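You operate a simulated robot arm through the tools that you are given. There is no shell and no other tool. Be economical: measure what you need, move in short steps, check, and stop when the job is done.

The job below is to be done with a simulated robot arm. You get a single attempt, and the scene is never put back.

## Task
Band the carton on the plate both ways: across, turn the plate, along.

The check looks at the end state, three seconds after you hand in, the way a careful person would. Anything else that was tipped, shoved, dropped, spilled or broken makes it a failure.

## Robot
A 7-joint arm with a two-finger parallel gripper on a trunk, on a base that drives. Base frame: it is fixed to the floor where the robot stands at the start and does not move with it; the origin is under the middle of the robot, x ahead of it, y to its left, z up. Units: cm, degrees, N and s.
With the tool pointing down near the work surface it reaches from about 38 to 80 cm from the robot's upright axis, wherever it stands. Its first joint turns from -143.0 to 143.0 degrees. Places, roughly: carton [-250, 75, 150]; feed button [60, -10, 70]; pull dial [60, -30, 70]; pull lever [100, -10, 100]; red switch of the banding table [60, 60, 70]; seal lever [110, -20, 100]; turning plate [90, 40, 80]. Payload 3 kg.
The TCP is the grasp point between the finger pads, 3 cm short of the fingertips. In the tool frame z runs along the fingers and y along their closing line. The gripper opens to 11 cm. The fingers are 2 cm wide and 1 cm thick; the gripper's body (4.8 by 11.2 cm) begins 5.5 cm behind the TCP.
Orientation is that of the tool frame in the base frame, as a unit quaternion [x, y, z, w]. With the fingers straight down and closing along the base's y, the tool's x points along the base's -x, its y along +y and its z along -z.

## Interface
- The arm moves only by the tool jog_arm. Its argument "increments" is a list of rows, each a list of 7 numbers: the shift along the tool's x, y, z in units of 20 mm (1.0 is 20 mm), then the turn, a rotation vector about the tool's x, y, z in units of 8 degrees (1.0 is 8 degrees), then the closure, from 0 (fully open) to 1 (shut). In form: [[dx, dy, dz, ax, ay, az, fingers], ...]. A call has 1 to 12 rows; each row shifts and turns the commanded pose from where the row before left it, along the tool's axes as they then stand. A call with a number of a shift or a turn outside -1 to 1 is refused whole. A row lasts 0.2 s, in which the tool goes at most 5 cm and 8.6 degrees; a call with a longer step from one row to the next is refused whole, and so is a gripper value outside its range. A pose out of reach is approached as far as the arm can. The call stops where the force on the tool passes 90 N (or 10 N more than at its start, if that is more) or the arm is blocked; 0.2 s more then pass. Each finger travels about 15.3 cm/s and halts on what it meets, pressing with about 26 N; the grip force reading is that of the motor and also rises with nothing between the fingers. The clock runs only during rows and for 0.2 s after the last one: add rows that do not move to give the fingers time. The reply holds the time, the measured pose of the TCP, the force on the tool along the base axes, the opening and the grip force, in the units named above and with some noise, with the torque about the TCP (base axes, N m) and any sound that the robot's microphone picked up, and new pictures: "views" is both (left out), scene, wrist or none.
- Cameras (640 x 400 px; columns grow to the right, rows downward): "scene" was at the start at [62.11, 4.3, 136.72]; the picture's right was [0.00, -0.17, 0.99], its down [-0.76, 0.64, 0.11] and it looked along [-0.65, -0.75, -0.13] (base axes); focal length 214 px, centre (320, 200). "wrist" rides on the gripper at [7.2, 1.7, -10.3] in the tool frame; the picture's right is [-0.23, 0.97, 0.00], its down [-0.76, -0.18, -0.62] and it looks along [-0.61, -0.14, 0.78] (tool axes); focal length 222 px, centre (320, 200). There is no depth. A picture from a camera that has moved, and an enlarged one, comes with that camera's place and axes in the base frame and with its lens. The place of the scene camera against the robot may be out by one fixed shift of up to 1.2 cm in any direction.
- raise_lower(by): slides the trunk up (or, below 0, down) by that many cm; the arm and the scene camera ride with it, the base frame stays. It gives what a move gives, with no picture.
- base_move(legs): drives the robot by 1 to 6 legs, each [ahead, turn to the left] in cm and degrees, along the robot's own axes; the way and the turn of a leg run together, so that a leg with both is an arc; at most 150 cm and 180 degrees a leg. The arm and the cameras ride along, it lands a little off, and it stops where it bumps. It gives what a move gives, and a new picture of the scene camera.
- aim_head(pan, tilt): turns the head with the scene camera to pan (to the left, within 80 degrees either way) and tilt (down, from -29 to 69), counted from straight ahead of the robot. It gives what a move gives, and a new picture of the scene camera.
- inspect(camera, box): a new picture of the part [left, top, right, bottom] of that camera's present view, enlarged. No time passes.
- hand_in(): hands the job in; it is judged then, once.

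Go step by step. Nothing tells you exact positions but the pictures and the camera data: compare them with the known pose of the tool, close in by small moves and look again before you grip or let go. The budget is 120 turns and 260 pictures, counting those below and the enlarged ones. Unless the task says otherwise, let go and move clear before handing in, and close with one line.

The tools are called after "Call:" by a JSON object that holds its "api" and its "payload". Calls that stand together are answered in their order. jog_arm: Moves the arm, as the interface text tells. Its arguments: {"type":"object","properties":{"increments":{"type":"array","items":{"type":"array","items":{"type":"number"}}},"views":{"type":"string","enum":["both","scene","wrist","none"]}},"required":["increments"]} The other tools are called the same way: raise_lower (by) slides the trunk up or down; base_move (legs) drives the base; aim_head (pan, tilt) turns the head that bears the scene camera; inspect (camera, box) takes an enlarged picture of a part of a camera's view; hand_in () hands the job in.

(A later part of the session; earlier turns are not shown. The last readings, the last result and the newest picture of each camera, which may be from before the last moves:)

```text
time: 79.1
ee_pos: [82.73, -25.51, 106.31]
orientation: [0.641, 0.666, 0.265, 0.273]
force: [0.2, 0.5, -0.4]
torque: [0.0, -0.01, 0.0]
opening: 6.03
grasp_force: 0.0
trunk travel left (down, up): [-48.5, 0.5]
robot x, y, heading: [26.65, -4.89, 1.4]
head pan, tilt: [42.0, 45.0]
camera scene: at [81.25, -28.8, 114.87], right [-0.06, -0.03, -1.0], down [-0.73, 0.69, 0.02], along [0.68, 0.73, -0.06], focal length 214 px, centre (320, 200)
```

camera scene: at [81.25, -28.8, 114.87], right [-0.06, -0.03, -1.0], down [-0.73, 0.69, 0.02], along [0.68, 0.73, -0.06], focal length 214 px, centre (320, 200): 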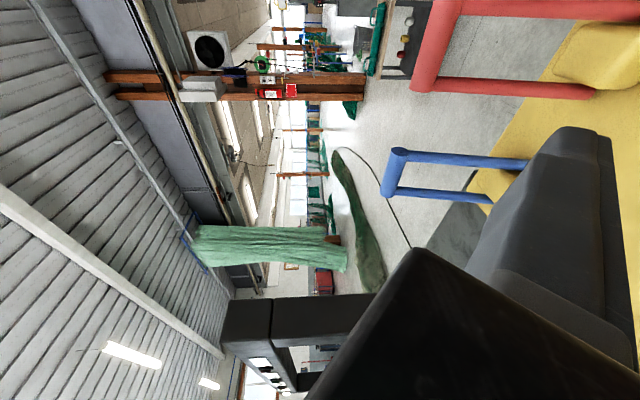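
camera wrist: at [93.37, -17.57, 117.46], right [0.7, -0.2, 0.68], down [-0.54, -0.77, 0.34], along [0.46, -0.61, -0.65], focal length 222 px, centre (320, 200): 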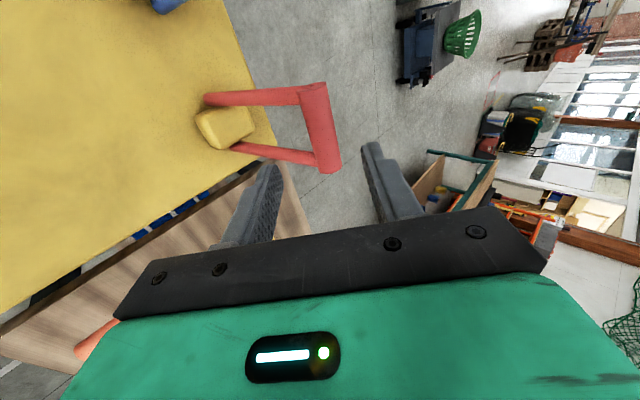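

Call:
{"api": "inspect", "payload": {"camera": "scene", "box": [220, 330, 340, 400]}}

Call:
{"api": "aim_head", "payload": {"pan": 5, "tilt": 52}}

```text
5.33 times, centred on (280, 365) of scene
camera zoom: at [81.25, -28.8, 114.87], right [-0.06, -0.03, -1.0], down [-0.73, 0.69, 0.02], along [0.68, 0.73, -0.06], focal length 1144 px, centre (533, -680)
```

zoom: 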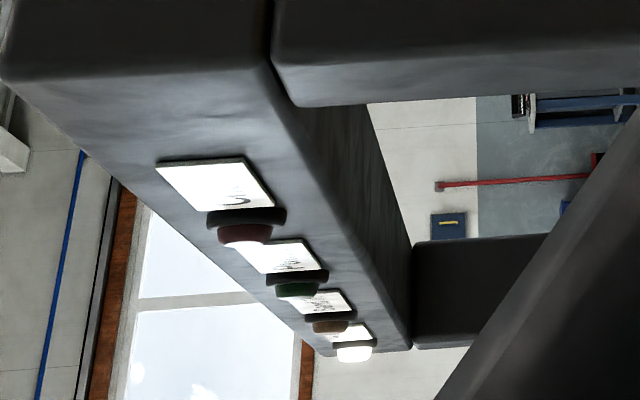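

```text
time: 80.1
ee_pos: [82.79, -25.61, 106.25]
orientation: [0.641, 0.667, 0.264, 0.273]
force: [0.6, -0.9, 0.2]
torque: [0.0, 0.0, 0.02]
opening: 6.05
grasp_force: 0.1
trunk travel left (down, up): [-48.5, 0.5]
robot x, y, heading: [26.46, -5.4, 1.4]
head pan, tilt: [5.0, 52.0]
camera scene: at [78.85, -28.02, 110.47], right [-0.64, -0.04, -0.76], down [-0.62, 0.61, 0.49], along [0.45, 0.79, -0.42], focal length 214 px, centre (320, 200)
```

scene: 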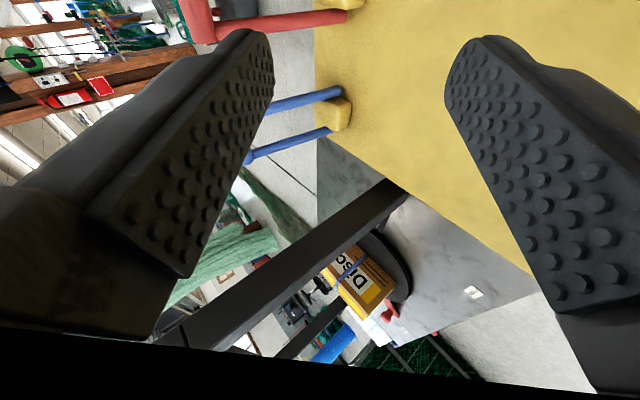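

Lamps reset with Check dark, and the band stays on the carton: first band sealed. Next I bring the tool back to vertical and go to the plate's red knob (≈ [72.6, 50, 83]).

Call:
{"api": "jog_arm", "payload": {"increments": [[0, 0, 0, 0, 0, -1, 0.45], [0, 0, 0, 0, 0, -1, 0.45], [0, 0, 0, 0, 0, -1, 0.45], [0, 0, 0, 0, 0, -1, 0.45], [0, 0, 0, 0, 0, -1, 0.45], [0, 0, 0, 0, 0, -1, 0.45], [0, 0, 0, 0, 0, -1, 0.45], [0, 0, 0, 0, 0, -1, 0.45], [0, 0, 0, 0, 0, -1, 0.45], [0, 0, 0, 0, 0, -1, 0.45], [0, 0, 0, 0, 0, -1, 0.45], [0, 0, 0, 0, 0, -0.2, 0.45]], "views": "none"}}

Call:
{"api": "jog_arm", "payload": {"increments": [[0, 0, 0, 0, 1, 0, 0.45], [0, 0.8, 0, 0, 1, 0, 0.45], [0, 0.8, 0, 0, 1, 0, 0.45], [0, 0.8, 0, 0, 1, 0, 0.45], [0, 0.8, 0, 0, 1, 0, 0.45], [0, 0.8, 0, 0, 0.3, 0, 0.45], [0.6, 1, 0, 0, 0, 0, 0.45], [0.6, 1, 0, 0, 0, 0, 0.45], [0.6, 1, 0, 0, 0, 0, 0.45], [0.6, 1, 0, 0, 0, 0, 0.45], [0.6, 1, 0, 0, 0, 0, 0.45], [0.6, 1, 0, 0, 0, 0, 0.45]], "views": "none"}}

```text
time: 82.7
ee_pos: [82.74, -25.52, 106.24]
orientation: [-0.016, 0.924, -0.004, 0.382]
force: [0.3, -0.9, -0.4]
torque: [0.02, -0.02, -0.03]
opening: 6.03
grasp_force: 0.1
trunk travel left (down, up): [-48.5, 0.5]
robot x, y, heading: [26.59, -5.12, 1.6]
head pan, tilt: [5.0, 52.0]
```

```text
time: 85.3
ee_pos: [75.09, -5.67, 105.57]
orientation: [-0.012, 1.0, -0.009, 0.021]
force: [-0.2, -1.0, -0.1]
torque: [0.04, -0.01, -0.02]
opening: 6.05
grasp_force: 0.0
trunk travel left (down, up): [-48.5, 0.5]
robot x, y, heading: [26.65, -4.83, 1.3]
head pan, tilt: [5.0, 52.0]
```

Call:
{"api": "jog_arm", "payload": {"increments": [[0.6, 0.5, 0, 0, 0.3, 0, 0.45], [0.6, 1, 0, 0, 0, 0, 0.45], [0.6, 1, 0, 0, 0, 0, 0.45], [0.6, 1, 0, 0, 0, 0, 0.45], [0.6, 1, 0, 0, 0, 0, 0.45], [0.6, 1, 0, 0, 0, 0, 0.3], [0.6, 1, 0, 0, 0, 0, 0.3], [0, 1, 0, 0, 0, 0, 0.3], [0, 1, 0, 0, 0, 0, 0.3], [0, 1, 0, 0, 0, 0, 0.3], [0, 1, 0, 0, 0, 0, 0.3], [0, 1, 0, 0, 0, 0, 0.3]], "views": "none"}}

Call:
{"api": "aim_head", "payload": {"pan": 20, "tilt": 0}}

Call:
{"api": "jog_arm", "payload": {"increments": [[0, 1, 0, 0, 0, 0, 0.3], [0, 1, 0, 0, 0, 0, 0.3], [0, 1, 0, 0, 0, 0, 0.3], [0, 1, 0, 0, 0, 0, 0.3], [0, 1, 0, 0, 0, 0, 0.3], [0, 1, 0, 0, 0, 0, 0.3], [0, 1, 0, 0, 0, 0, 0.3], [0, 1, 0, 0, 0, 0, 0.3], [0, 0, 0, 0, 0, 0, 0.3]]}}

```text
time: 87.9
ee_pos: [66.18, 17.09, 105.1]
orientation: [-0.012, 1.0, -0.009, 0.0]
force: [0.3, -0.5, 0.4]
torque: [0.0, -0.01, -0.02]
opening: 7.71
grasp_force: 0.0
trunk travel left (down, up): [-48.5, 0.5]
robot x, y, heading: [26.65, -5.51, 1.5]
head pan, tilt: [5.0, 52.0]
```

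```text
time: 89.1
ee_pos: [66.06, 17.04, 105.14]
orientation: [-0.012, 1.0, -0.01, 0.0]
force: [-0.7, 0.0, -0.4]
torque: [0.0, -0.01, 0.0]
opening: 7.71
grasp_force: 0.1
trunk travel left (down, up): [-48.5, 0.5]
robot x, y, heading: [26.26, -5.3, 1.6]
head pan, tilt: [20.0, 0.0]
camera scene: at [76.47, 20.94, 109.43], right [0.02, -0.95, -0.32], down [-1.0, -0.02, 0.0], along [-0.01, 0.32, -0.95], focal length 214 px, centre (320, 200)
```

scene: 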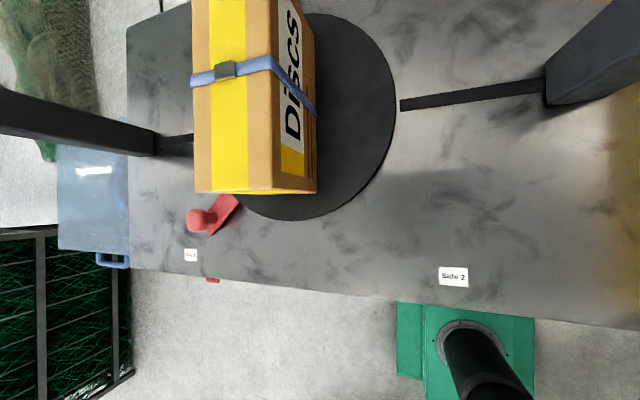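

```text
time: 91.1
ee_pos: [65.82, 33.08, 104.68]
orientation: [-0.012, 1.0, -0.009, 0.0]
force: [0.5, 0.9, -1.1]
torque: [-0.01, -0.02, -0.02]
opening: 7.7
grasp_force: 0.3
trunk travel left (down, up): [-48.5, 0.5]
robot x, y, heading: [26.69, -5.1, 1.3]
head pan, tilt: [20.0, 0.0]
camera scene: at [76.1, 37.02, 108.98], right [0.02, -0.95, -0.32], down [-1.0, -0.02, 0.0], along [-0.01, 0.32, -0.95], focal length 214 px, centre (320, 200)
camera wrist: at [58.4, 34.76, 115.15], right [0.2, 0.98, -0.02], down [0.77, -0.15, 0.63], along [0.61, -0.14, -0.78], focal length 222 px, centre (320, 200)
```

scene: 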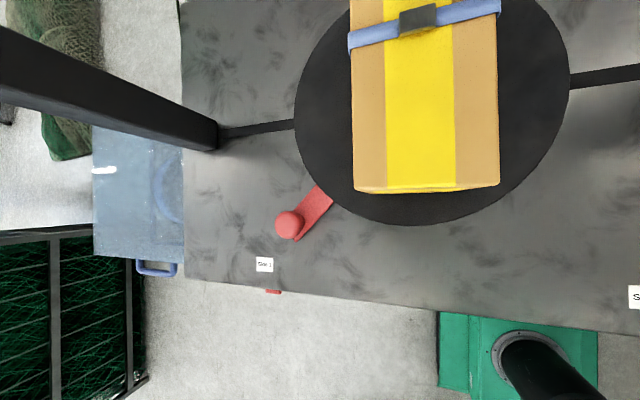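
wrist: 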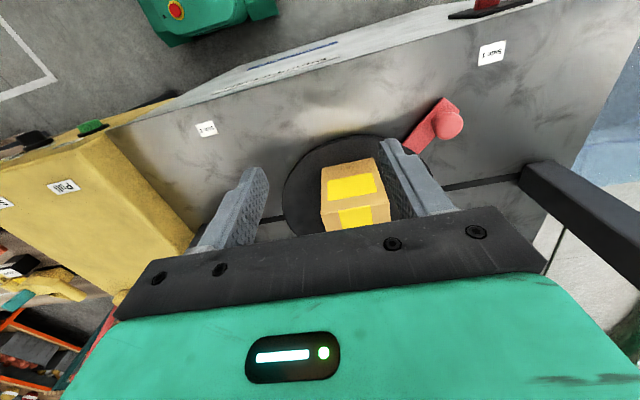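

Band one sits nicely with its clip. Knob ≈ [72.8, 50.2, 82.7], plate centre ≈ [88.5, 35.6]. I'll go above the knob with the closing line along the swing.

Call:
{"api": "jog_arm", "payload": {"increments": [[-0.411, 0.942, 0, 0, 0, 0, 0.3], [-0.411, 0.942, 0, 0, 0, 0, 0.3], [-0.411, 0.942, 0, 0, 0, 0, 0.3], [-0.411, 0.942, 0, 0, 0, 0, 0.3], [-0.411, 0.942, 0, 0, 0, 0, 0.3], [-0.411, 0.942, 0, 0, 0, 0, 0.3], [-0.411, 0.942, 0, 0, 0, 0, 0.3], [-0.411, 0.942, 0, 0, 0, 0, 0.3], [-0.411, 0.942, 0, 0, 0, 0, 0.3]], "views": "none"}}

Call:
{"api": "jog_arm", "payload": {"increments": [[0, 0, 1, 0, 0, 1, 0.3], [0, 0, 1, 0, 0, 1, 0.3], [0, 0, 1, 0, 0, 1, 0.3], [0, 0, 1, 0, 0, 1, 0.3], [0, 0, 1, 0, 0, 1, 0.3], [0, 0, 0, 0, 0, 0.2, 0.3], [0, 0, 0, 0, 0, 0, 0.3]]}}

```text
time: 93.1
ee_pos: [72.46, 50.21, 104.35]
orientation: [-0.012, 1.0, -0.01, -0.001]
force: [-0.1, -0.1, 0.5]
torque: [0.02, 0.0, -0.01]
opening: 7.69
grasp_force: 0.1
trunk travel left (down, up): [-48.5, 0.5]
robot x, y, heading: [26.59, -5.23, 1.2]
head pan, tilt: [20.0, 0.0]
```

```text
time: 94.7
ee_pos: [72.58, 49.89, 94.35]
orientation: [0.344, 0.939, -0.01, 0.004]
force: [-0.5, -0.3, -0.1]
torque: [-0.03, 0.02, -0.01]
opening: 7.72
grasp_force: 0.1
trunk travel left (down, up): [-48.5, 0.5]
robot x, y, heading: [26.53, -4.95, 1.2]
head pan, tilt: [20.0, 0.0]
camera scene: at [82.56, 45.8, 98.82], right [-0.61, -0.72, -0.33], down [-0.76, 0.65, -0.01], along [0.22, 0.24, -0.94], focal length 214 px, centre (320, 200)
camera wrist: at [68.24, 56.09, 104.74], right [0.8, 0.6, -0.01], down [0.47, -0.61, 0.64], along [0.37, -0.52, -0.77], focal length 222 px, centre (320, 200)
```

scene: 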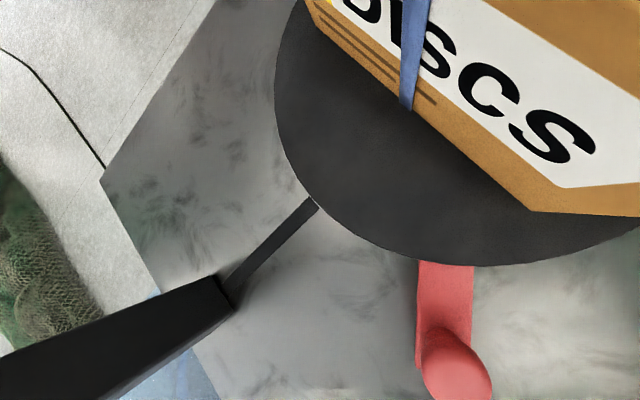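
wrist: 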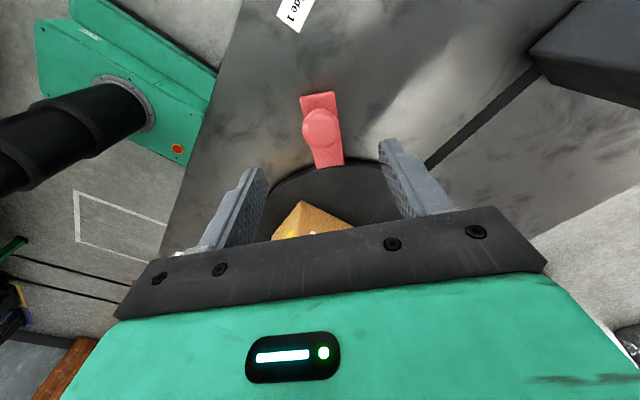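

Call:
{"api": "jog_arm", "payload": {"increments": [[-0.25, 0, 1, 0, 0, 0, 0.3], [0, 0, 1, 0, 0, 0, 0.3], [0, 0, 1, 0, 0, 0, 0.3], [0, 0, 0.9, 0, 0, 0, 0.3], [0, 0, 0.6, 0, 0, 0, 0.3], [0, 0, 0.5, 0, 0, 0, 0.3], [0, 0, 0, 0, 0, 0, 0.3]]}}

```text
time: 96.3
ee_pos: [73.13, 49.59, 84.37]
orientation: [0.343, 0.939, -0.01, 0.003]
force: [-0.1, 0.3, 0.3]
torque: [0.0, 0.02, -0.01]
opening: 7.7
grasp_force: 0.0
trunk travel left (down, up): [-48.5, 0.5]
robot x, y, heading: [26.57, -5.31, 1.2]
head pan, tilt: [20.0, 0.0]
camera scene: at [82.95, 45.41, 88.81], right [-0.61, -0.72, -0.33], down [-0.76, 0.65, -0.01], along [0.22, 0.24, -0.94], focal length 214 px, centre (320, 200)
camera wrist: at [68.63, 55.69, 94.74], right [0.8, 0.6, -0.01], down [0.47, -0.61, 0.64], along [0.37, -0.52, -0.77], focal length 222 px, centre (320, 200)
```

scene: 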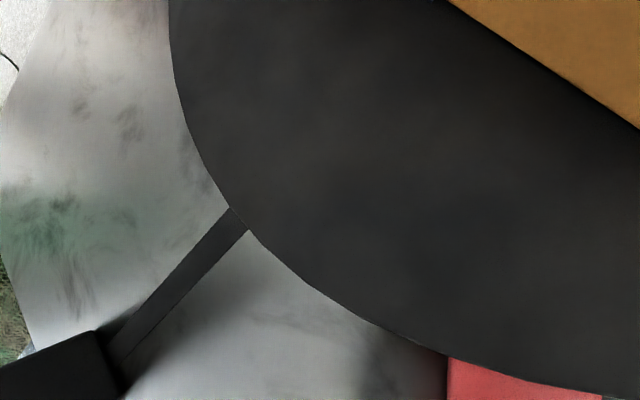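
wrist: 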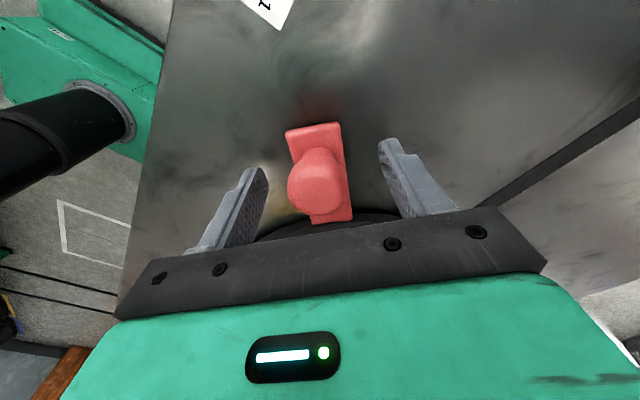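

The knob lies between the fingers. Small centring shift, then close.

Call:
{"api": "jog_arm", "payload": {"increments": [[-0.25, -0.2, 0.2, 0, 0, 0, 0.3], [0, 0, 0, 0, 0, 0, 0.7], [0, 0, 0, 0, 0, 0, 0.75], [0, 0, 0, 0, 0, 0, 0.75]], "views": "wrist"}}

```text
time: 97.3
ee_pos: [73.19, 48.93, 84.02]
orientation: [0.343, 0.939, -0.009, 0.004]
force: [-3.8, 7.3, 6.4]
torque: [-0.17, -0.06, 0.26]
opening: 3.61
grasp_force: 45.0
trunk travel left (down, up): [-48.5, 0.5]
robot x, y, heading: [26.37, -5.13, 1.3]
head pan, tilt: [20.0, 0.0]
camera wrist: at [68.63, 55.05, 94.34], right [0.8, 0.6, -0.01], down [0.47, -0.61, 0.64], along [0.37, -0.51, -0.77], focal length 222 px, centre (320, 200)
```

wrist: 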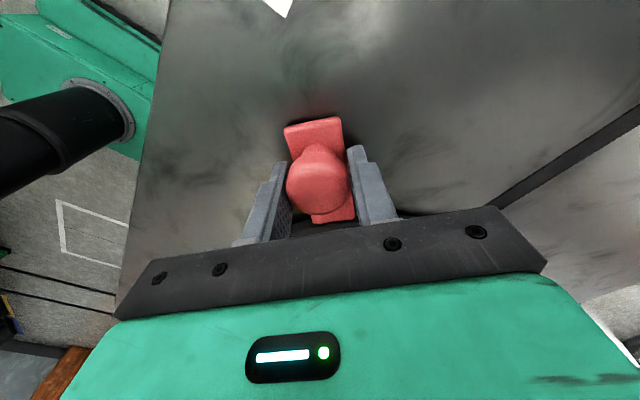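

Gripped. Swing it along the arc with the tool turning alongside; first 20°.

Call:
{"api": "jog_arm", "payload": {"increments": [[-0.039, -0.885, 0, 0, 0, -0.625, 0.75], [-0.039, -0.885, 0, 0, 0, -0.625, 0.75], [-0.039, -0.885, 0, 0, 0, -0.625, 0.75], [-0.039, -0.885, 0, 0, 0, -0.625, 0.75]]}}

```text
time: 98.3
ee_pos: [69.43, 42.68, 84.04]
orientation: [0.174, 0.985, -0.01, 0.002]
force: [-22.1, 11.3, -13.1]
torque: [0.34, -0.87, 0.42]
opening: 3.64
grasp_force: 45.0
trunk travel left (down, up): [-48.5, 0.5]
robot x, y, heading: [26.74, -5.03, 1.9]
head pan, tilt: [20.0, 0.0]
camera scene: at [80.2, 42.34, 88.35], right [-0.32, -0.89, -0.32], down [-0.94, 0.34, -0.01], along [0.12, 0.3, -0.95], focal length 214 px, centre (320, 200)
camera wrist: at [63.1, 46.87, 94.39], right [0.55, 0.84, -0.02], down [0.66, -0.41, 0.63], along [0.52, -0.36, -0.77], focal length 222 px, centre (320, 200)
```

scene: 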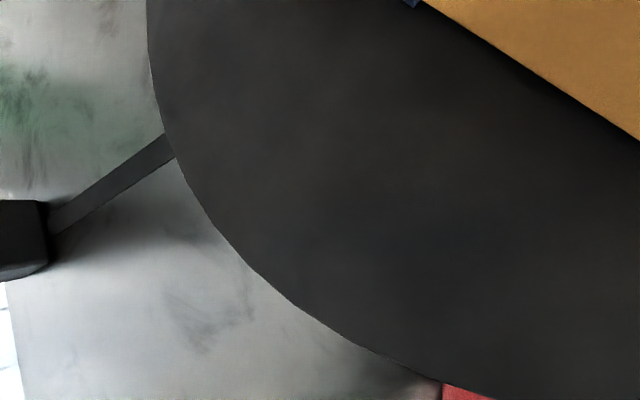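
wrist: 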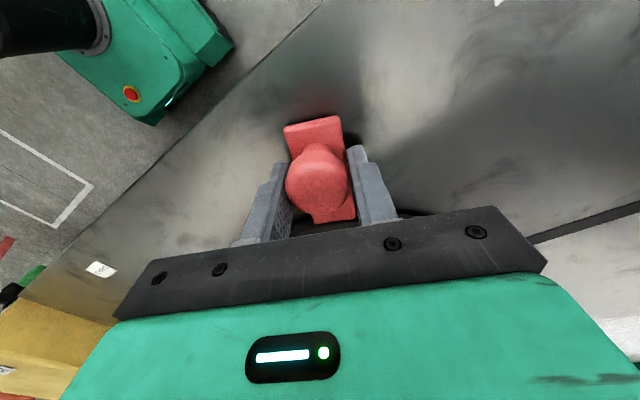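

Call:
{"api": "jog_arm", "payload": {"increments": [[0.02, -0.9, 0, 0, 0, -0.625, 0.75], [-0.02, -0.9, 0, 0, 0, -0.625, 0.75], [-0.03, -0.9, 0, 0, 0, -0.625, 0.75], [-0.03, -0.9, 0, 0, 0, -0.625, 0.75], [-0.03, -0.9, 0, 0, 0, -0.625, 0.75], [-0.03, -0.9, 0, 0, 0, -0.625, 0.75]], "views": "none"}}

Call:
{"api": "jog_arm", "payload": {"increments": [[-0.03, -0.9, 0, 0, 0, -0.625, 0.75], [-0.03, -0.9, 0, 0, 0, -0.625, 0.75], [-0.03, -0.9, 0, 0, 0, -0.625, 0.75], [-0.03, -0.9, 0, 0, 0, -0.625, 0.75]], "views": "none"}}

```text
time: 99.7
ee_pos: [68.41, 32.06, 84.18]
orientation: [-0.086, 0.996, -0.011, -0.002]
force: [-8.3, -2.6, -30.9]
torque: [0.91, 0.01, -0.26]
opening: 3.61
grasp_force: 45.6
trunk travel left (down, up): [-48.5, 0.5]
robot x, y, heading: [26.81, -5.0, 1.5]
head pan, tilt: [20.0, 0.0]
```

```text
time: 100.7
ee_pos: [70.96, 25.1, 84.3]
orientation: [-0.257, 0.966, -0.01, -0.003]
force: [-3.0, 0.3, -21.1]
torque: [0.36, -0.82, 0.25]
opening: 3.55
grasp_force: 45.5
trunk travel left (down, up): [-48.5, 0.5]
robot x, y, heading: [26.43, -5.13, 1.4]
head pan, tilt: [20.0, 0.0]
```

Centre fit [88.4, 35.5]; about 18° remain. Three more steps, then look.

Call:
{"api": "jog_arm", "payload": {"increments": [[-0.04, -0.885, 0, 0, 0, -0.625, 0.75], [-0.04, -0.885, 0, 0, 0, -0.625, 0.75], [-0.04, -0.885, 0, 0, 0, -0.625, 0.75], [-0.03, -0.45, 0, 0, 0, -0.31, 0.75], [0, 0, 0, 0, 0, 0, 0.75]], "views": "wrist"}}

Call:
{"api": "aim_head", "payload": {"pan": -10, "tilt": -15}}

```text
time: 101.9
ee_pos: [74.73, 20.55, 84.35]
orientation: [-0.401, 0.916, -0.009, -0.005]
force: [-0.1, -2.3, -31.4]
torque: [-0.05, -0.11, -0.14]
opening: 3.52
grasp_force: 44.8
trunk travel left (down, up): [-48.5, 0.5]
robot x, y, heading: [26.49, -5.0, 1.4]
head pan, tilt: [20.0, 0.0]
camera wrist: at [68.55, 16.38, 95.03], right [-0.56, 0.83, -0.02], down [0.65, 0.45, 0.61], along [0.51, 0.33, -0.79], focal length 222 px, centre (320, 200)
```

wrist: 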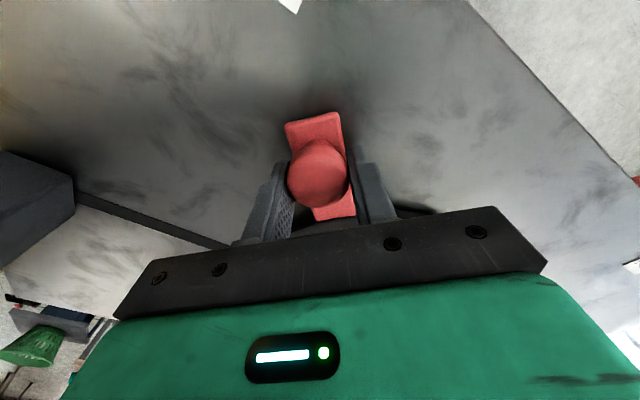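

```text
time: 102.9
ee_pos: [74.7, 20.47, 84.49]
orientation: [-0.401, 0.916, -0.009, -0.006]
force: [-4.5, -1.2, -28.1]
torque: [-0.29, 0.14, 0.49]
opening: 3.53
grasp_force: 45.3
trunk travel left (down, up): [-48.5, 0.5]
robot x, y, heading: [26.74, -5.19, 1.4]
head pan, tilt: [-10.0, -15.0]
camera scene: at [84.1, 29.83, 89.12], right [0.72, -0.66, 0.18], down [-0.62, -0.75, -0.24], along [0.29, 0.06, -0.95], focal length 214 px, centre (320, 200)
```

scene: 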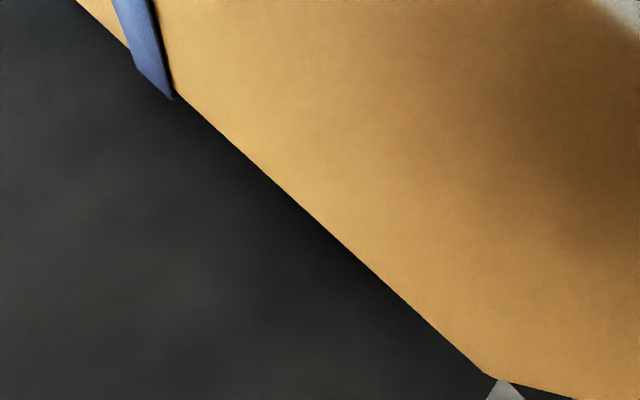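

At 89°; add a last degree, release and rise to look.

Call:
{"api": "jog_arm", "payload": {"increments": [[0, -0.17, 0, 0, 0, -0.12, 0.75], [0, 0, 0, 0, 0, 0, 0.75], [0, 0, 0, 0, 0, 0, 0.3], [0, 0, 0, 0, 0, 0, 0.3], [0, 0, -1, 0, 0, 0, 0.3], [0, 0, -1, 0, 0, 0, 0.3], [0, 0, -1, 0, 0, 0, 0.3], [0, 0, -1, 0, 0, 0, 0.3], [0, 0, -1, 0, 0, 0, 0.3], [0, 0, -1, 0, 0, 0, 0.3], [0, 0, -1, 0, 0, 0, 0.3], [0, 0, -1, 0, 0, 0, 0.3]], "views": "none"}}

Call:
{"api": "jog_arm", "payload": {"increments": [[0, 0, -1, 0, 0, 1, 0.3], [0, 0, -1, 0, 0, 1, 0.3], [0, 0, -1, 0, 0, 1, 0.3], [0, 0, -1, 0, 0, 1, 0.3], [0, 0, 0, 0, 0, 1, 0.3], [0, 0, 0, 0, 0, 0.8, 0.3], [0, 0, 0, 0, 0, 0, 0.3]]}}

```text
time: 105.5
ee_pos: [75.1, 20.54, 100.59]
orientation: [-0.408, 0.913, -0.009, -0.005]
force: [-0.3, 0.2, -1.2]
torque: [-0.04, -0.05, -0.01]
opening: 7.68
grasp_force: 0.1
trunk travel left (down, up): [-48.5, 0.5]
robot x, y, heading: [26.38, -5.24, 1.4]
head pan, tilt: [-10.0, -15.0]
```

```text
time: 106.8
ee_pos: [74.57, 20.85, 107.88]
orientation: [-0.038, 0.999, -0.015, -0.012]
force: [11.6, 1.7, -52.7]
torque: [0.93, 8.42, 0.45]
opening: 7.7
grasp_force: 0.1
trunk travel left (down, up): [-48.5, 0.5]
robot x, y, heading: [26.4, -5.13, 1.5]
head pan, tilt: [-10.0, -15.0]
stopped in row 6: the force on the tool passed its limit at 94 N (the readings are from after the stop); the commanded pose is now the measured one
camera scene: at [87.12, 21.29, 112.26], right [0.08, -0.98, 0.17], down [-0.97, -0.11, -0.2], along [0.22, -0.15, -0.96], focal length 214 px, centre (320, 200)
camera wrist: at [67.36, 22.2, 118.45], right [0.15, 0.99, -0.03], down [0.79, -0.1, 0.61], along [0.6, -0.12, -0.79], focal length 222 px, centre (320, 200)
```

scene: 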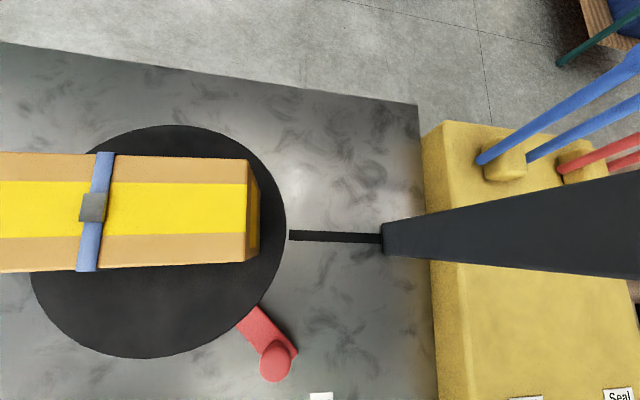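
wrist: 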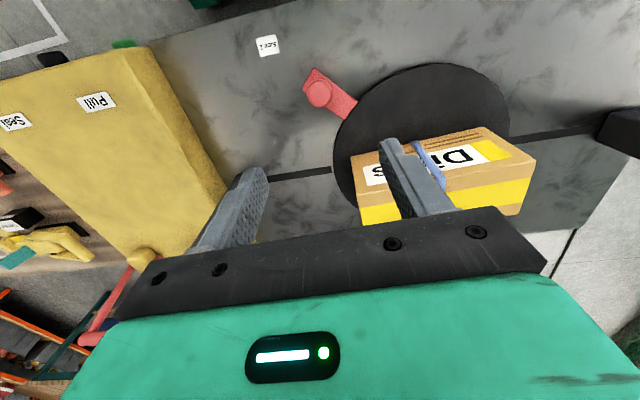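

The wrist touched the arch beam from below; back down right away and check nothing shifted.

Call:
{"api": "jog_arm", "payload": {"increments": [[0.5, 0, 0.7, 0, 0, 0, 0.3], [0.6, 0, 0.7, 0, 0, 0, 0.3], [0.8, 0, 0, 0, 0, 0, 0.3], [1, 0, 0, 0, 0, 0, 0.3], [1, 0, 0, 0, 0, 0, 0.3], [1, 0, 0, 0, 0, 0, 0.3], [0, 0, 0, 0, 0, 0, 0.3]]}}

```text
time: 108.4
ee_pos: [64.78, 20.02, 105.78]
orientation: [-0.041, 0.999, -0.011, -0.004]
force: [-0.4, -0.3, 0.1]
torque: [0.0, 0.01, 0.0]
opening: 7.7
grasp_force: 0.0
trunk travel left (down, up): [-48.5, 0.5]
robot x, y, heading: [26.53, -4.84, 1.5]
head pan, tilt: [-10.0, -15.0]
camera scene: at [77.54, 20.24, 110.55], right [0.08, -0.98, 0.2], down [-0.96, -0.13, -0.25], along [0.26, -0.17, -0.95], focal length 214 px, centre (320, 200)
camera wrist: at [57.42, 21.28, 116.26], right [0.15, 0.99, -0.02], down [0.78, -0.1, 0.62], along [0.61, -0.11, -0.78], focal length 222 px, centre (320, 200)
```

scene: 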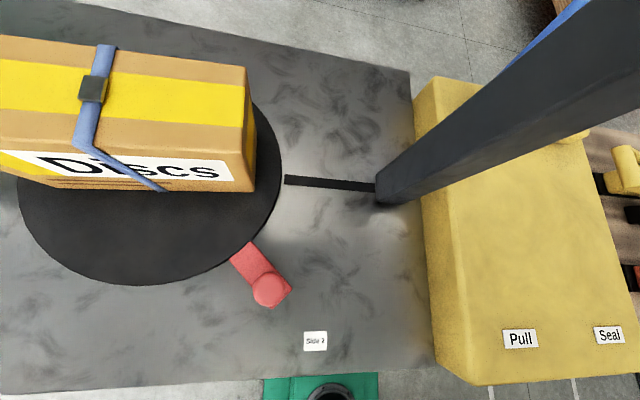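
wrist: 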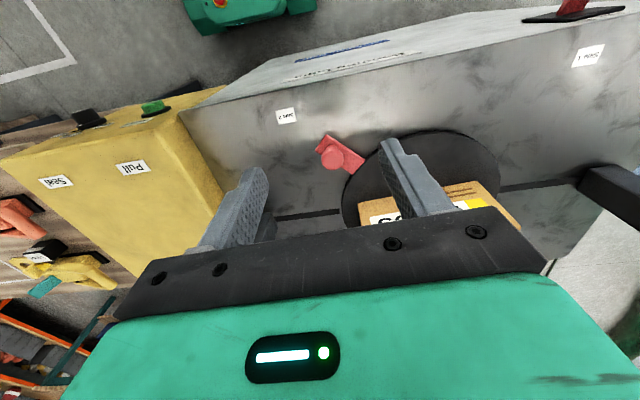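

The plate points to Side 2 and the carton lies along the slot. Now I back the base 30 cm to press Feed again.

Call:
{"api": "base_move", "payload": {"legs": [[-31, 0]]}}

Call:
{"api": "raise_lower", "payload": {"by": -9}}

```text
time: 110.5
ee_pos: [33.84, 19.3, 105.87]
orientation: [-0.04, 0.999, -0.011, -0.004]
force: [0.5, 0.0, 1.4]
torque: [0.0, 0.0, 0.04]
opening: 7.68
grasp_force: 0.0
trunk travel left (down, up): [-48.5, 0.5]
robot x, y, heading: [-4.24, -5.86, 1.3]
head pan, tilt: [-10.0, -15.0]
camera scene: at [46.54, 19.5, 110.52], right [0.08, -0.98, 0.2], down [-0.96, -0.13, -0.24], along [0.26, -0.17, -0.95], focal length 214 px, centre (320, 200)
```

scene: 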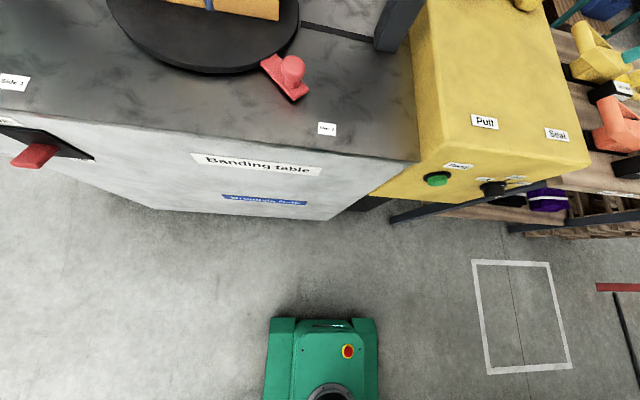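

```text
time: 111.8
ee_pos: [33.62, 19.3, 96.82]
orientation: [-0.04, 0.999, -0.011, -0.004]
force: [-0.2, 0.2, -0.3]
torque: [0.01, 0.02, -0.02]
opening: 7.7
grasp_force: 0.0
trunk travel left (down, up): [-39.5, 9.5]
robot x, y, heading: [-4.59, -5.81, 1.5]
head pan, tilt: [-10.0, -15.0]
```

Call:
{"api": "jog_arm", "payload": {"increments": [[0, -1, 0, 0, 0, 0.55, 1], [0, -1, 0, 0, -1, 0, 1], [0, -1, 0, 0, -1, 0, 1], [0, -1, 0, 0, -1, 0, 1], [0, -1, 0, 0, -1, 0, 1], [0, -1, 0, 0, -1, 0, 1], [0, -1, 0, 0, -0.25, 0, 1], [0, -1, 0, 0, 0, 0, 1], [0, -1, 0, 0, 0, 0, 1], [0, -1, 0, 0, 0, 0, 1], [0, -1, 0, 0, 0, 0, 1], [0, -1, 0, 0, 0, 0, 1]], "views": "none"}}

```text
time: 114.4
ee_pos: [47.66, 0.73, 98.16]
orientation: [-0.001, 0.95, -0.016, 0.313]
force: [-0.7, -0.1, -0.4]
torque: [-0.03, -0.01, 0.0]
opening: 0.02
grasp_force: 25.8
out of reach, approached as far as the arm can: row 4, 5, 6, 7, 8, 9, 10, 11, 12
trunk travel left (down, up): [-39.5, 9.5]
robot x, y, heading: [-4.42, -5.77, 1.3]
head pan, tilt: [-10.0, -15.0]
```

Call:
{"api": "jog_arm", "payload": {"increments": [[-0.465, -0.325, 0.83, 0, 0, 0, 1], [-0.465, -0.325, 0.83, 0, 0, 0, 1], [-0.465, -0.325, 0.83, 0, 0, 0, 1], [-0.465, -0.325, 0.83, 0, 0, 0, 1], [-0.465, -0.325, 0.83, 0, 0, 0, 1], [-0.465, -0.325, 0.83, 0, 0, 0, 1], [-0.465, -0.325, 0.83, 0, 0, 0, 1], [-0.465, -0.325, 0.83, 0, 0, 0, 1], [-0.465, -0.325, 0.83, 0, 0, 0, 1], [0, 0, 0, 0, 0, 0, 1]], "views": "wrist"}}

Call:
{"api": "aim_head", "payload": {"pan": 0, "tilt": 5}}

```text
time: 116.6
ee_pos: [63.12, -5.31, 91.14]
orientation: [0.0, 0.949, -0.016, 0.314]
force: [0.2, 0.1, 0.0]
torque: [-0.01, -0.01, 0.04]
opening: 0.01
grasp_force: 26.0
trunk travel left (down, up): [-39.5, 9.5]
robot x, y, heading: [-4.7, -5.83, 1.5]
head pan, tilt: [-10.0, -15.0]
camera wrist: at [51.19, -3.51, 95.15], right [0.19, 0.98, 0.11], down [0.24, -0.15, 0.96], along [0.95, -0.16, -0.26], focal length 222 px, centre (320, 200)
```

wrist: 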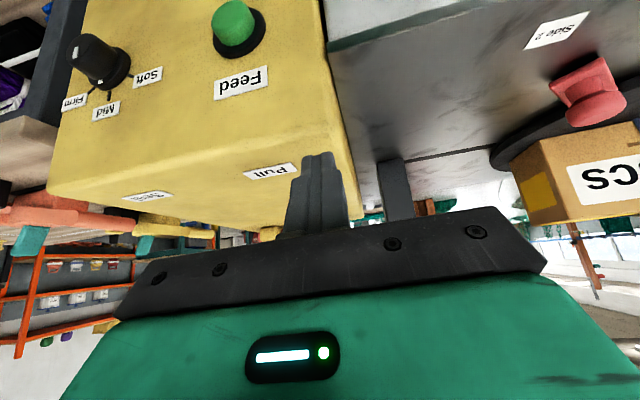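

```text
time: 117.4
ee_pos: [63.21, -5.28, 91.14]
orientation: [0.001, 0.949, -0.017, 0.314]
force: [-0.6, 1.0, 0.6]
torque: [0.02, 0.02, 0.02]
opening: 0.0
grasp_force: 26.1
trunk travel left (down, up): [-39.5, 9.5]
robot x, y, heading: [-4.6, -5.55, 1.4]
head pan, tilt: [0.0, 5.0]
camera scene: at [68.53, -4.68, 100.08], right [-0.01, -1.0, 0.03], down [-0.85, -0.01, -0.53], along [0.53, -0.03, -0.85], focal length 214 px, centre (320, 200)
```

scene: 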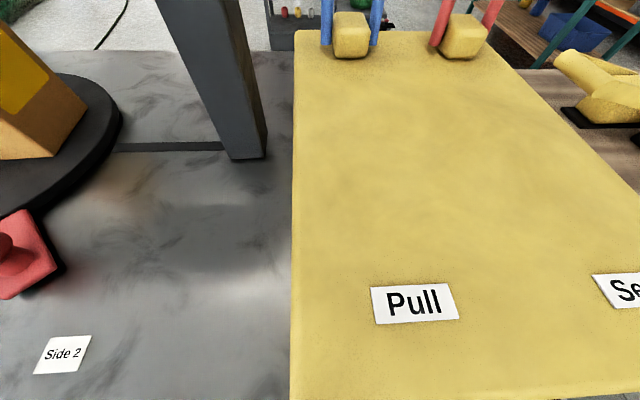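

Call:
{"api": "jog_arm", "payload": {"increments": [[0.8, 0, -0.596, 0, 0, 0, 1], [0.8, 0, -0.596, 0, 0, 0, 1], [0.8, 0, -0.596, 0, 0, 0, 1], [0.8, 0, -0.596, 0, 0, 0, 1], [0.8, -0.4, -0.596, 0, -0.67, 0, 1], [0.6, -0.42, 0.66, 0, 0, 0, 1], [0.6, -0.42, 0.66, 0, 0, 0, 1], [0.6, -0.42, 0.66, 0, 0, 0, 1], [0.6, -0.42, 0.66, 0, 0, 0, 1], [0.6, -0.42, 0.66, 0, 0, 0, 1], [0.6, -0.42, 0.66, 0, 0, 0, 1], [0, 0, 0, 0, 0, 0, 1]]}}

```text
time: 120.0
ee_pos: [53.01, -11.42, 80.47]
orientation: [-0.001, 0.933, -0.015, 0.359]
force: [-0.3, 0.2, -0.3]
torque: [0.02, -0.02, -0.03]
opening: 0.01
grasp_force: 26.3
trunk travel left (down, up): [-39.5, 9.5]
robot x, y, heading: [-4.47, -6.35, 1.6]
head pan, tilt: [0.0, 5.0]
camera scene: at [57.54, -10.76, 89.89], right [-0.01, -1.0, 0.03], down [-0.8, -0.01, -0.6], along [0.6, -0.03, -0.8], focal length 214 px, centre (320, 200)
camera wrist: at [40.74, -9.65, 83.34], right [0.18, 0.98, 0.12], down [0.15, -0.15, 0.98], along [0.97, -0.16, -0.17], focal length 222 px, centre (320, 200)
```

scene: 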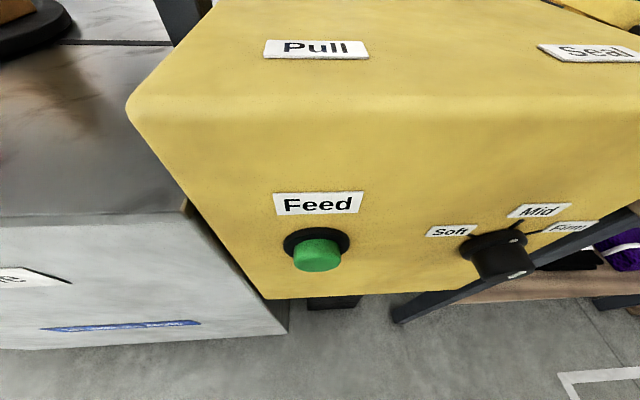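
wrist: 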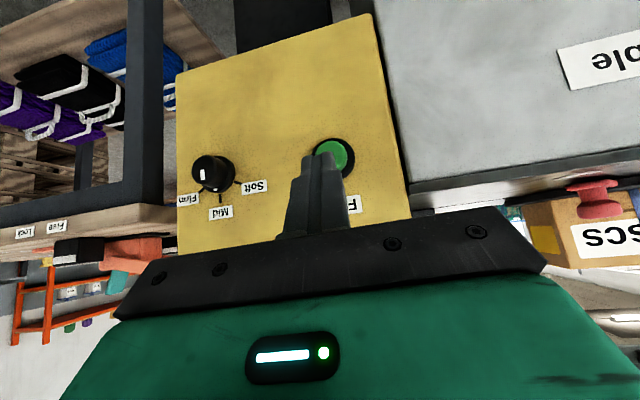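

Call:
{"api": "jog_arm", "payload": {"increments": [[-0.371, 0.075, 0.81, 0, 0, 0, 1], [-0.371, 0.075, 0.81, 0, 0, 0, 1], [-0.371, 0.075, 0.81, 0, 0, 0, 1], [-0.371, 0.075, 0.81, 0, 0, 0, 1], [-0.3, 0.075, 0.66, 0, 0, 0, 1], [-0.185, 0, 0.168, 0, 0, 0, 1], [0, 0, 0, 0, 0, 0, 1]], "views": "wrist"}}

```text
time: 121.6
ee_pos: [61.47, -10.79, 77.07]
orientation: [0.0, 0.933, -0.016, 0.359]
force: [-2.8, -1.1, -1.9]
torque: [-0.01, 0.05, 0.0]
opening: 0.01
grasp_force: 26.3
trunk travel left (down, up): [-39.5, 9.5]
robot x, y, heading: [-4.44, -6.09, 1.6]
head pan, tilt: [0.0, 5.0]
heard: click
camera wrist: at [49.14, -9.07, 79.91], right [0.18, 0.98, 0.12], down [0.15, -0.15, 0.98], along [0.97, -0.16, -0.17], focal length 222 px, centre (320, 200)
```

wrist: 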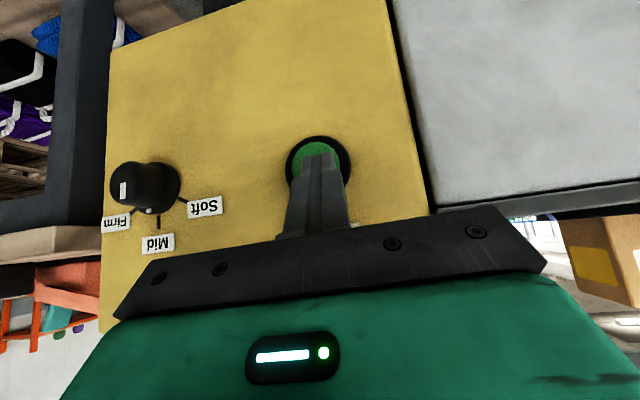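

Clicked. Back off and check the lamps.

Call:
{"api": "jog_arm", "payload": {"increments": [[0.37, 0, -0.336, 0, 0, 0, 1], [0.74, 0, -0.673, 0, 0, 0, 1], [0.74, 0, -0.673, 0, 0, 0, 1], [0, 0, -1, 0, 0, 0, 1], [0, 0, -1, 0, 0, 0, 1], [0, 0, -1, 0, 0, 0, 1], [-0.5, 0, -1, 0, 0, 0, 1], [-1, 0, -0.5, 0, 0, 0, 1], [-1, 0, -0.5, 0, 0, 0, 1], [-1, 0, -0.5, 0, 0, 0, 1]], "views": "none"}}

Call:
{"api": "aim_head", "payload": {"pan": 35, "tilt": -15}}

```text
time: 123.8
ee_pos: [54.28, -10.3, 90.14]
orientation: [0.0, 0.933, -0.015, 0.359]
force: [-0.7, -0.1, 0.5]
torque: [0.02, -0.01, -0.03]
opening: 0.0
grasp_force: 26.4
trunk travel left (down, up): [-39.5, 9.5]
robot x, y, heading: [-4.53, -6.02, 1.4]
head pan, tilt: [0.0, 5.0]
```

```text
time: 124.8
ee_pos: [54.28, -10.35, 90.19]
orientation: [0.0, 0.934, -0.016, 0.358]
force: [0.1, -0.1, -1.5]
torque: [-0.01, -0.01, 0.03]
opening: 0.02
grasp_force: 26.1
trunk travel left (down, up): [-39.5, 9.5]
robot x, y, heading: [-4.11, -5.97, 1.5]
head pan, tilt: [35.0, -15.0]
camera scene: at [59.32, -4.93, 103.32], right [0.37, -0.84, -0.4], down [-0.57, 0.13, -0.81], along [0.73, 0.53, -0.43], focal length 214 px, centre (320, 200)
```

scene: 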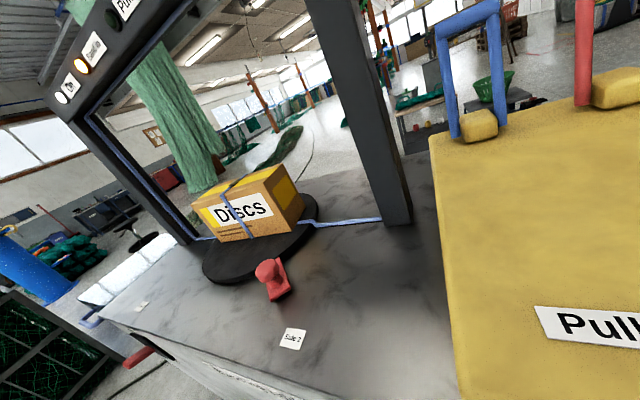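

Band in is lit again, band looped lengthwise. Repeat the approach to the Pull lever.

Call:
{"api": "raise_lower", "payload": {"by": 9}}

Call:
{"api": "jog_arm", "payload": {"increments": [[-0.67, 0, -0.74, 0, 0, 1, 1], [-0.6, 0.3, -0.74, 0, 0, 1, 1], [-0.4, 0.5, -0.74, 0, 0, 1, 1], [-0.3, 0.6, -0.74, 0, 0, 1, 1], [-0.2, 0.65, -0.74, 0, 0, 1, 1], [0, 0.67, -0.74, 0, 0, 1, 0.5], [0, 0.67, -0.74, 0, 0, 1, 0.5], [0, 0, 0, 0, 0, 1, 0.5], [0, 0, 0, 0, 0, 1, 0.5], [0, 0, 0, 0, 0, 1, 0.5], [0, 0, 0, 0, 0, 1, 0.5], [0, 0, 0, 0, 0, 0.2, 0.5]], "views": "none"}}

Call:
{"api": "base_move", "payload": {"legs": [[31, 0]]}}

Call:
{"api": "aim_head", "payload": {"pan": 0, "tilt": 42}}

```text
time: 126.1
ee_pos: [54.28, -10.38, 99.04]
orientation: [0.0, 0.933, -0.016, 0.359]
force: [-1.4, 0.2, 0.8]
torque: [0.0, 0.02, -0.02]
opening: 0.0
grasp_force: 26.1
trunk travel left (down, up): [-48.5, 0.5]
robot x, y, heading: [-4.27, -6.15, 1.4]
head pan, tilt: [35.0, -15.0]
```

```text
time: 128.7
ee_pos: [52.96, -5.06, 111.71]
orientation: [0.658, 0.662, 0.241, 0.265]
force: [-0.5, -0.1, -0.3]
torque: [0.01, -0.03, 0.0]
opening: 5.48
grasp_force: 0.0
trunk travel left (down, up): [-48.5, 0.5]
robot x, y, heading: [-4.8, -6.03, 1.4]
head pan, tilt: [35.0, -15.0]
```

```text
time: 130.8
ee_pos: [84.07, -4.1, 111.83]
orientation: [0.657, 0.663, 0.242, 0.265]
force: [0.4, -0.3, -1.0]
torque: [-0.03, -0.03, -0.02]
opening: 5.51
grasp_force: 0.0
trunk travel left (down, up): [-48.5, 0.5]
robot x, y, heading: [26.79, -4.96, 1.7]
head pan, tilt: [35.0, -15.0]
camera scene: at [82.66, -16.59, 119.79], right [-0.22, -0.03, -0.97], down [0.25, 0.96, -0.09], along [0.94, -0.27, -0.21], focal length 214 px, centre (320, 200)
```

scene: 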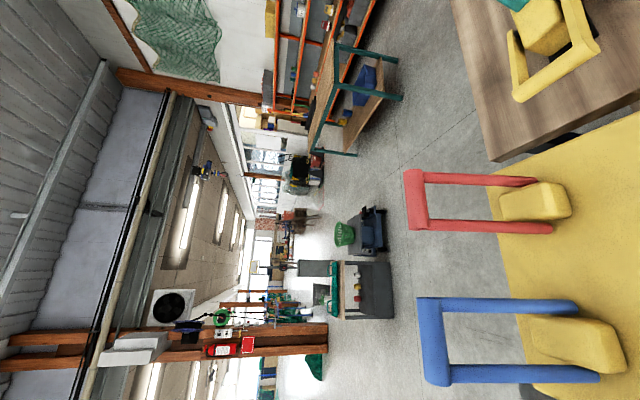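

```text
time: 132.0
ee_pos: [84.05, -4.14, 111.72]
orientation: [0.656, 0.664, 0.241, 0.265]
force: [-0.5, 0.3, -1.3]
torque: [-0.02, 0.01, 0.01]
opening: 5.51
grasp_force: 0.1
trunk travel left (down, up): [-48.5, 0.5]
robot x, y, heading: [26.86, -5.19, 1.7]
head pan, tilt: [0.0, 42.0]
camera scene: at [80.44, -7.83, 115.12], right [-0.74, -0.02, -0.67], down [-0.45, 0.76, 0.47], along [0.5, 0.65, -0.57], focal length 214 px, centre (320, 200)
```

scene: 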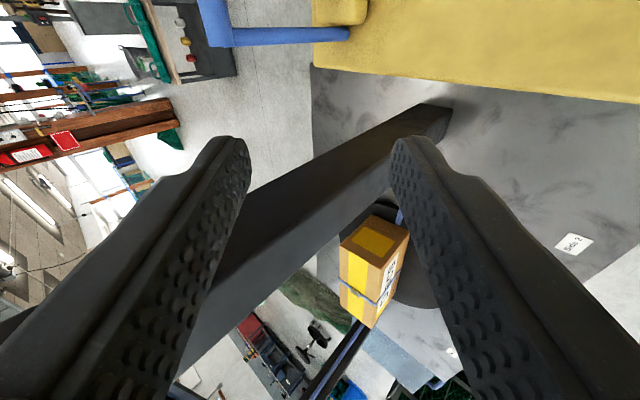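

Call:
{"api": "jog_arm", "payload": {"increments": [[-0.84, 0, 0, 0, 0, 0, 0.5], [-0.84, 0, 0, 0, 0, 0, 0.5], [-0.84, 0, 0, 0, 0, 0, 0.5], [0, 0.595, 0.845, 0, 0, 0, 0.5], [0, 0.595, 0.845, 0, 0, 0, 0.5], [0, 0.595, 0.845, 0, 0, 0, 0.5], [0, 0.595, 0.845, 0, 0, 0, 0.5], [0, 0.595, 0.845, 0, 0, 0, 0.5], [0, 0.595, 0.845, 0, 0, 0, 0.5], [0, 0.595, 0.845, 0, 0, 0, 0.5], [0, 0.595, 0.845, 0, 0, 0, 0.5], [0, 0, 0, 0, 0, 0, 0.5]]}}

```text
time: 134.6
ee_pos: [100.19, -9.21, 108.2]
orientation: [0.656, 0.664, 0.242, 0.265]
force: [-0.1, -0.8, -0.3]
torque: [0.0, -0.02, 0.0]
opening: 5.51
grasp_force: 0.0
trunk travel left (down, up): [-48.5, 0.5]
robot x, y, heading: [26.65, -5.1, 1.8]
head pan, tilt: [0.0, 42.0]
camera scene: at [96.55, -12.98, 111.52], right [-0.74, -0.02, -0.67], down [-0.45, 0.76, 0.47], along [0.5, 0.65, -0.58], focal length 214 px, centre (320, 200)
camera wrist: at [94.53, -1.77, 116.83], right [0.72, -0.21, 0.66], down [-0.55, -0.75, 0.37], along [0.42, -0.63, -0.65], focal length 222 px, centre (320, 200)
```

scene: 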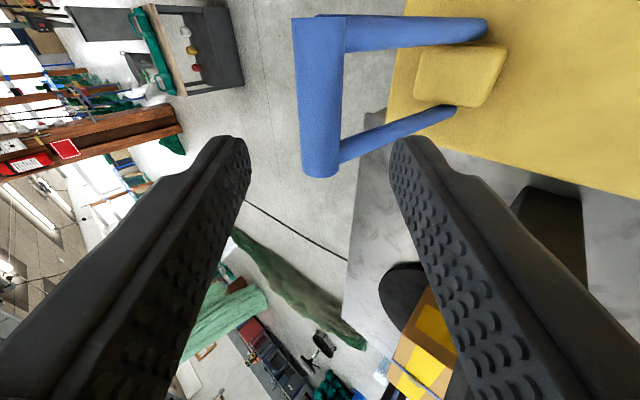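
wrist: 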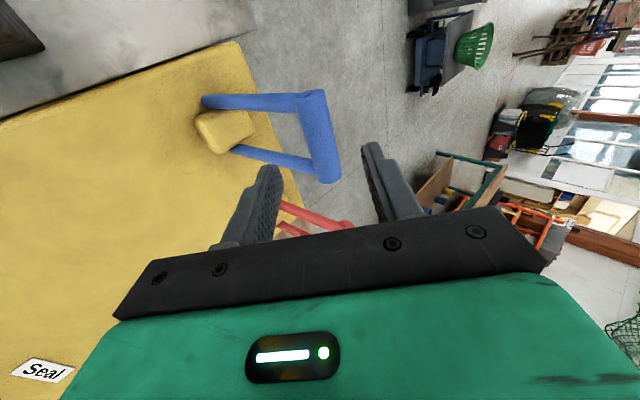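

Call:
{"api": "jog_arm", "payload": {"increments": [[0, 0, 1, 0, 0, 0, 0.5], [0, 0, 1, 0, 0, 0, 0.5], [0, 0, 1, 0, 0, 0, 0.5], [0, 0, 0, 0, 0, 0, 0.8], [0, 0, 0, 0, 0, 0, 0.82], [-0.03, -0.418, -0.594, 0, 0, 0, 0.82], [-0.03, -0.479, -0.542, 0, 0, 0, 0.82], [-0.03, -0.533, -0.497, 0, 0, 0, 0.82], [-0.03, -0.58, -0.43, 0, 0, 0, 0.82], [-0.03, -0.626, -0.372, 0, 0, 0, 0.82], [-0.03, -0.661, -0.303, 0, 0, 0, 0.82], [-0.03, -0.686, -0.23, 0, 0, 0, 0.82]], "views": "scene"}}

Call:
{"api": "jog_arm", "payload": {"increments": [[-0.03, -0.711, -0.159, 0, 0, 0, 0.82], [-0.03, -0.718, -0.085, 0, 0, 0, 0.82], [-0.03, -0.728, -0.006, 0, 0, 0, 0.82], [0, -0.36, 0.02, 0, 0, 0, 0.82], [0, -0.3, 0.03, 0, 0, 0, 0.82], [0, -0.25, 0.03, 0, 0, 0, 0.82], [0, -0.25, 0.04, 0, 0, 0, 0.82], [0, 0, 0, 0, 0, 0, 0.82]], "views": "none"}}

```text
time: 137.2
ee_pos: [94.53, -9.89, 102.95]
orientation: [0.656, 0.664, 0.242, 0.264]
force: [5.4, 7.5, -4.9]
torque: [0.33, -0.23, 0.88]
opening: 2.37
grasp_force: 45.3
trunk travel left (down, up): [-48.5, 0.5]
robot x, y, heading: [26.83, -5.03, 2.1]
head pan, tilt: [0.0, 42.0]
camera scene: at [90.83, -13.59, 106.24], right [-0.74, -0.02, -0.67], down [-0.45, 0.76, 0.47], along [0.5, 0.65, -0.57], focal length 214 px, centre (320, 200)
```

scene: 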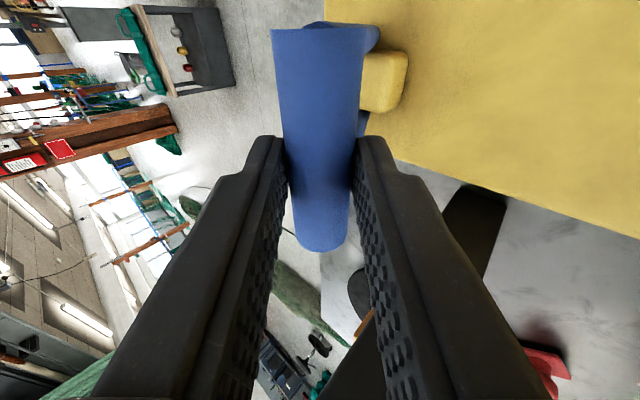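

```text
time: 139.0
ee_pos: [89.54, -10.15, 99.07]
orientation: [0.654, 0.664, 0.242, 0.27]
force: [45.5, 13.3, 56.2]
torque: [0.15, -1.58, 0.71]
opening: 2.34
grasp_force: 45.4
trunk travel left (down, up): [-48.5, 0.5]
robot x, y, heading: [26.56, -5.38, 1.9]
head pan, tilt: [0.0, 42.0]
```

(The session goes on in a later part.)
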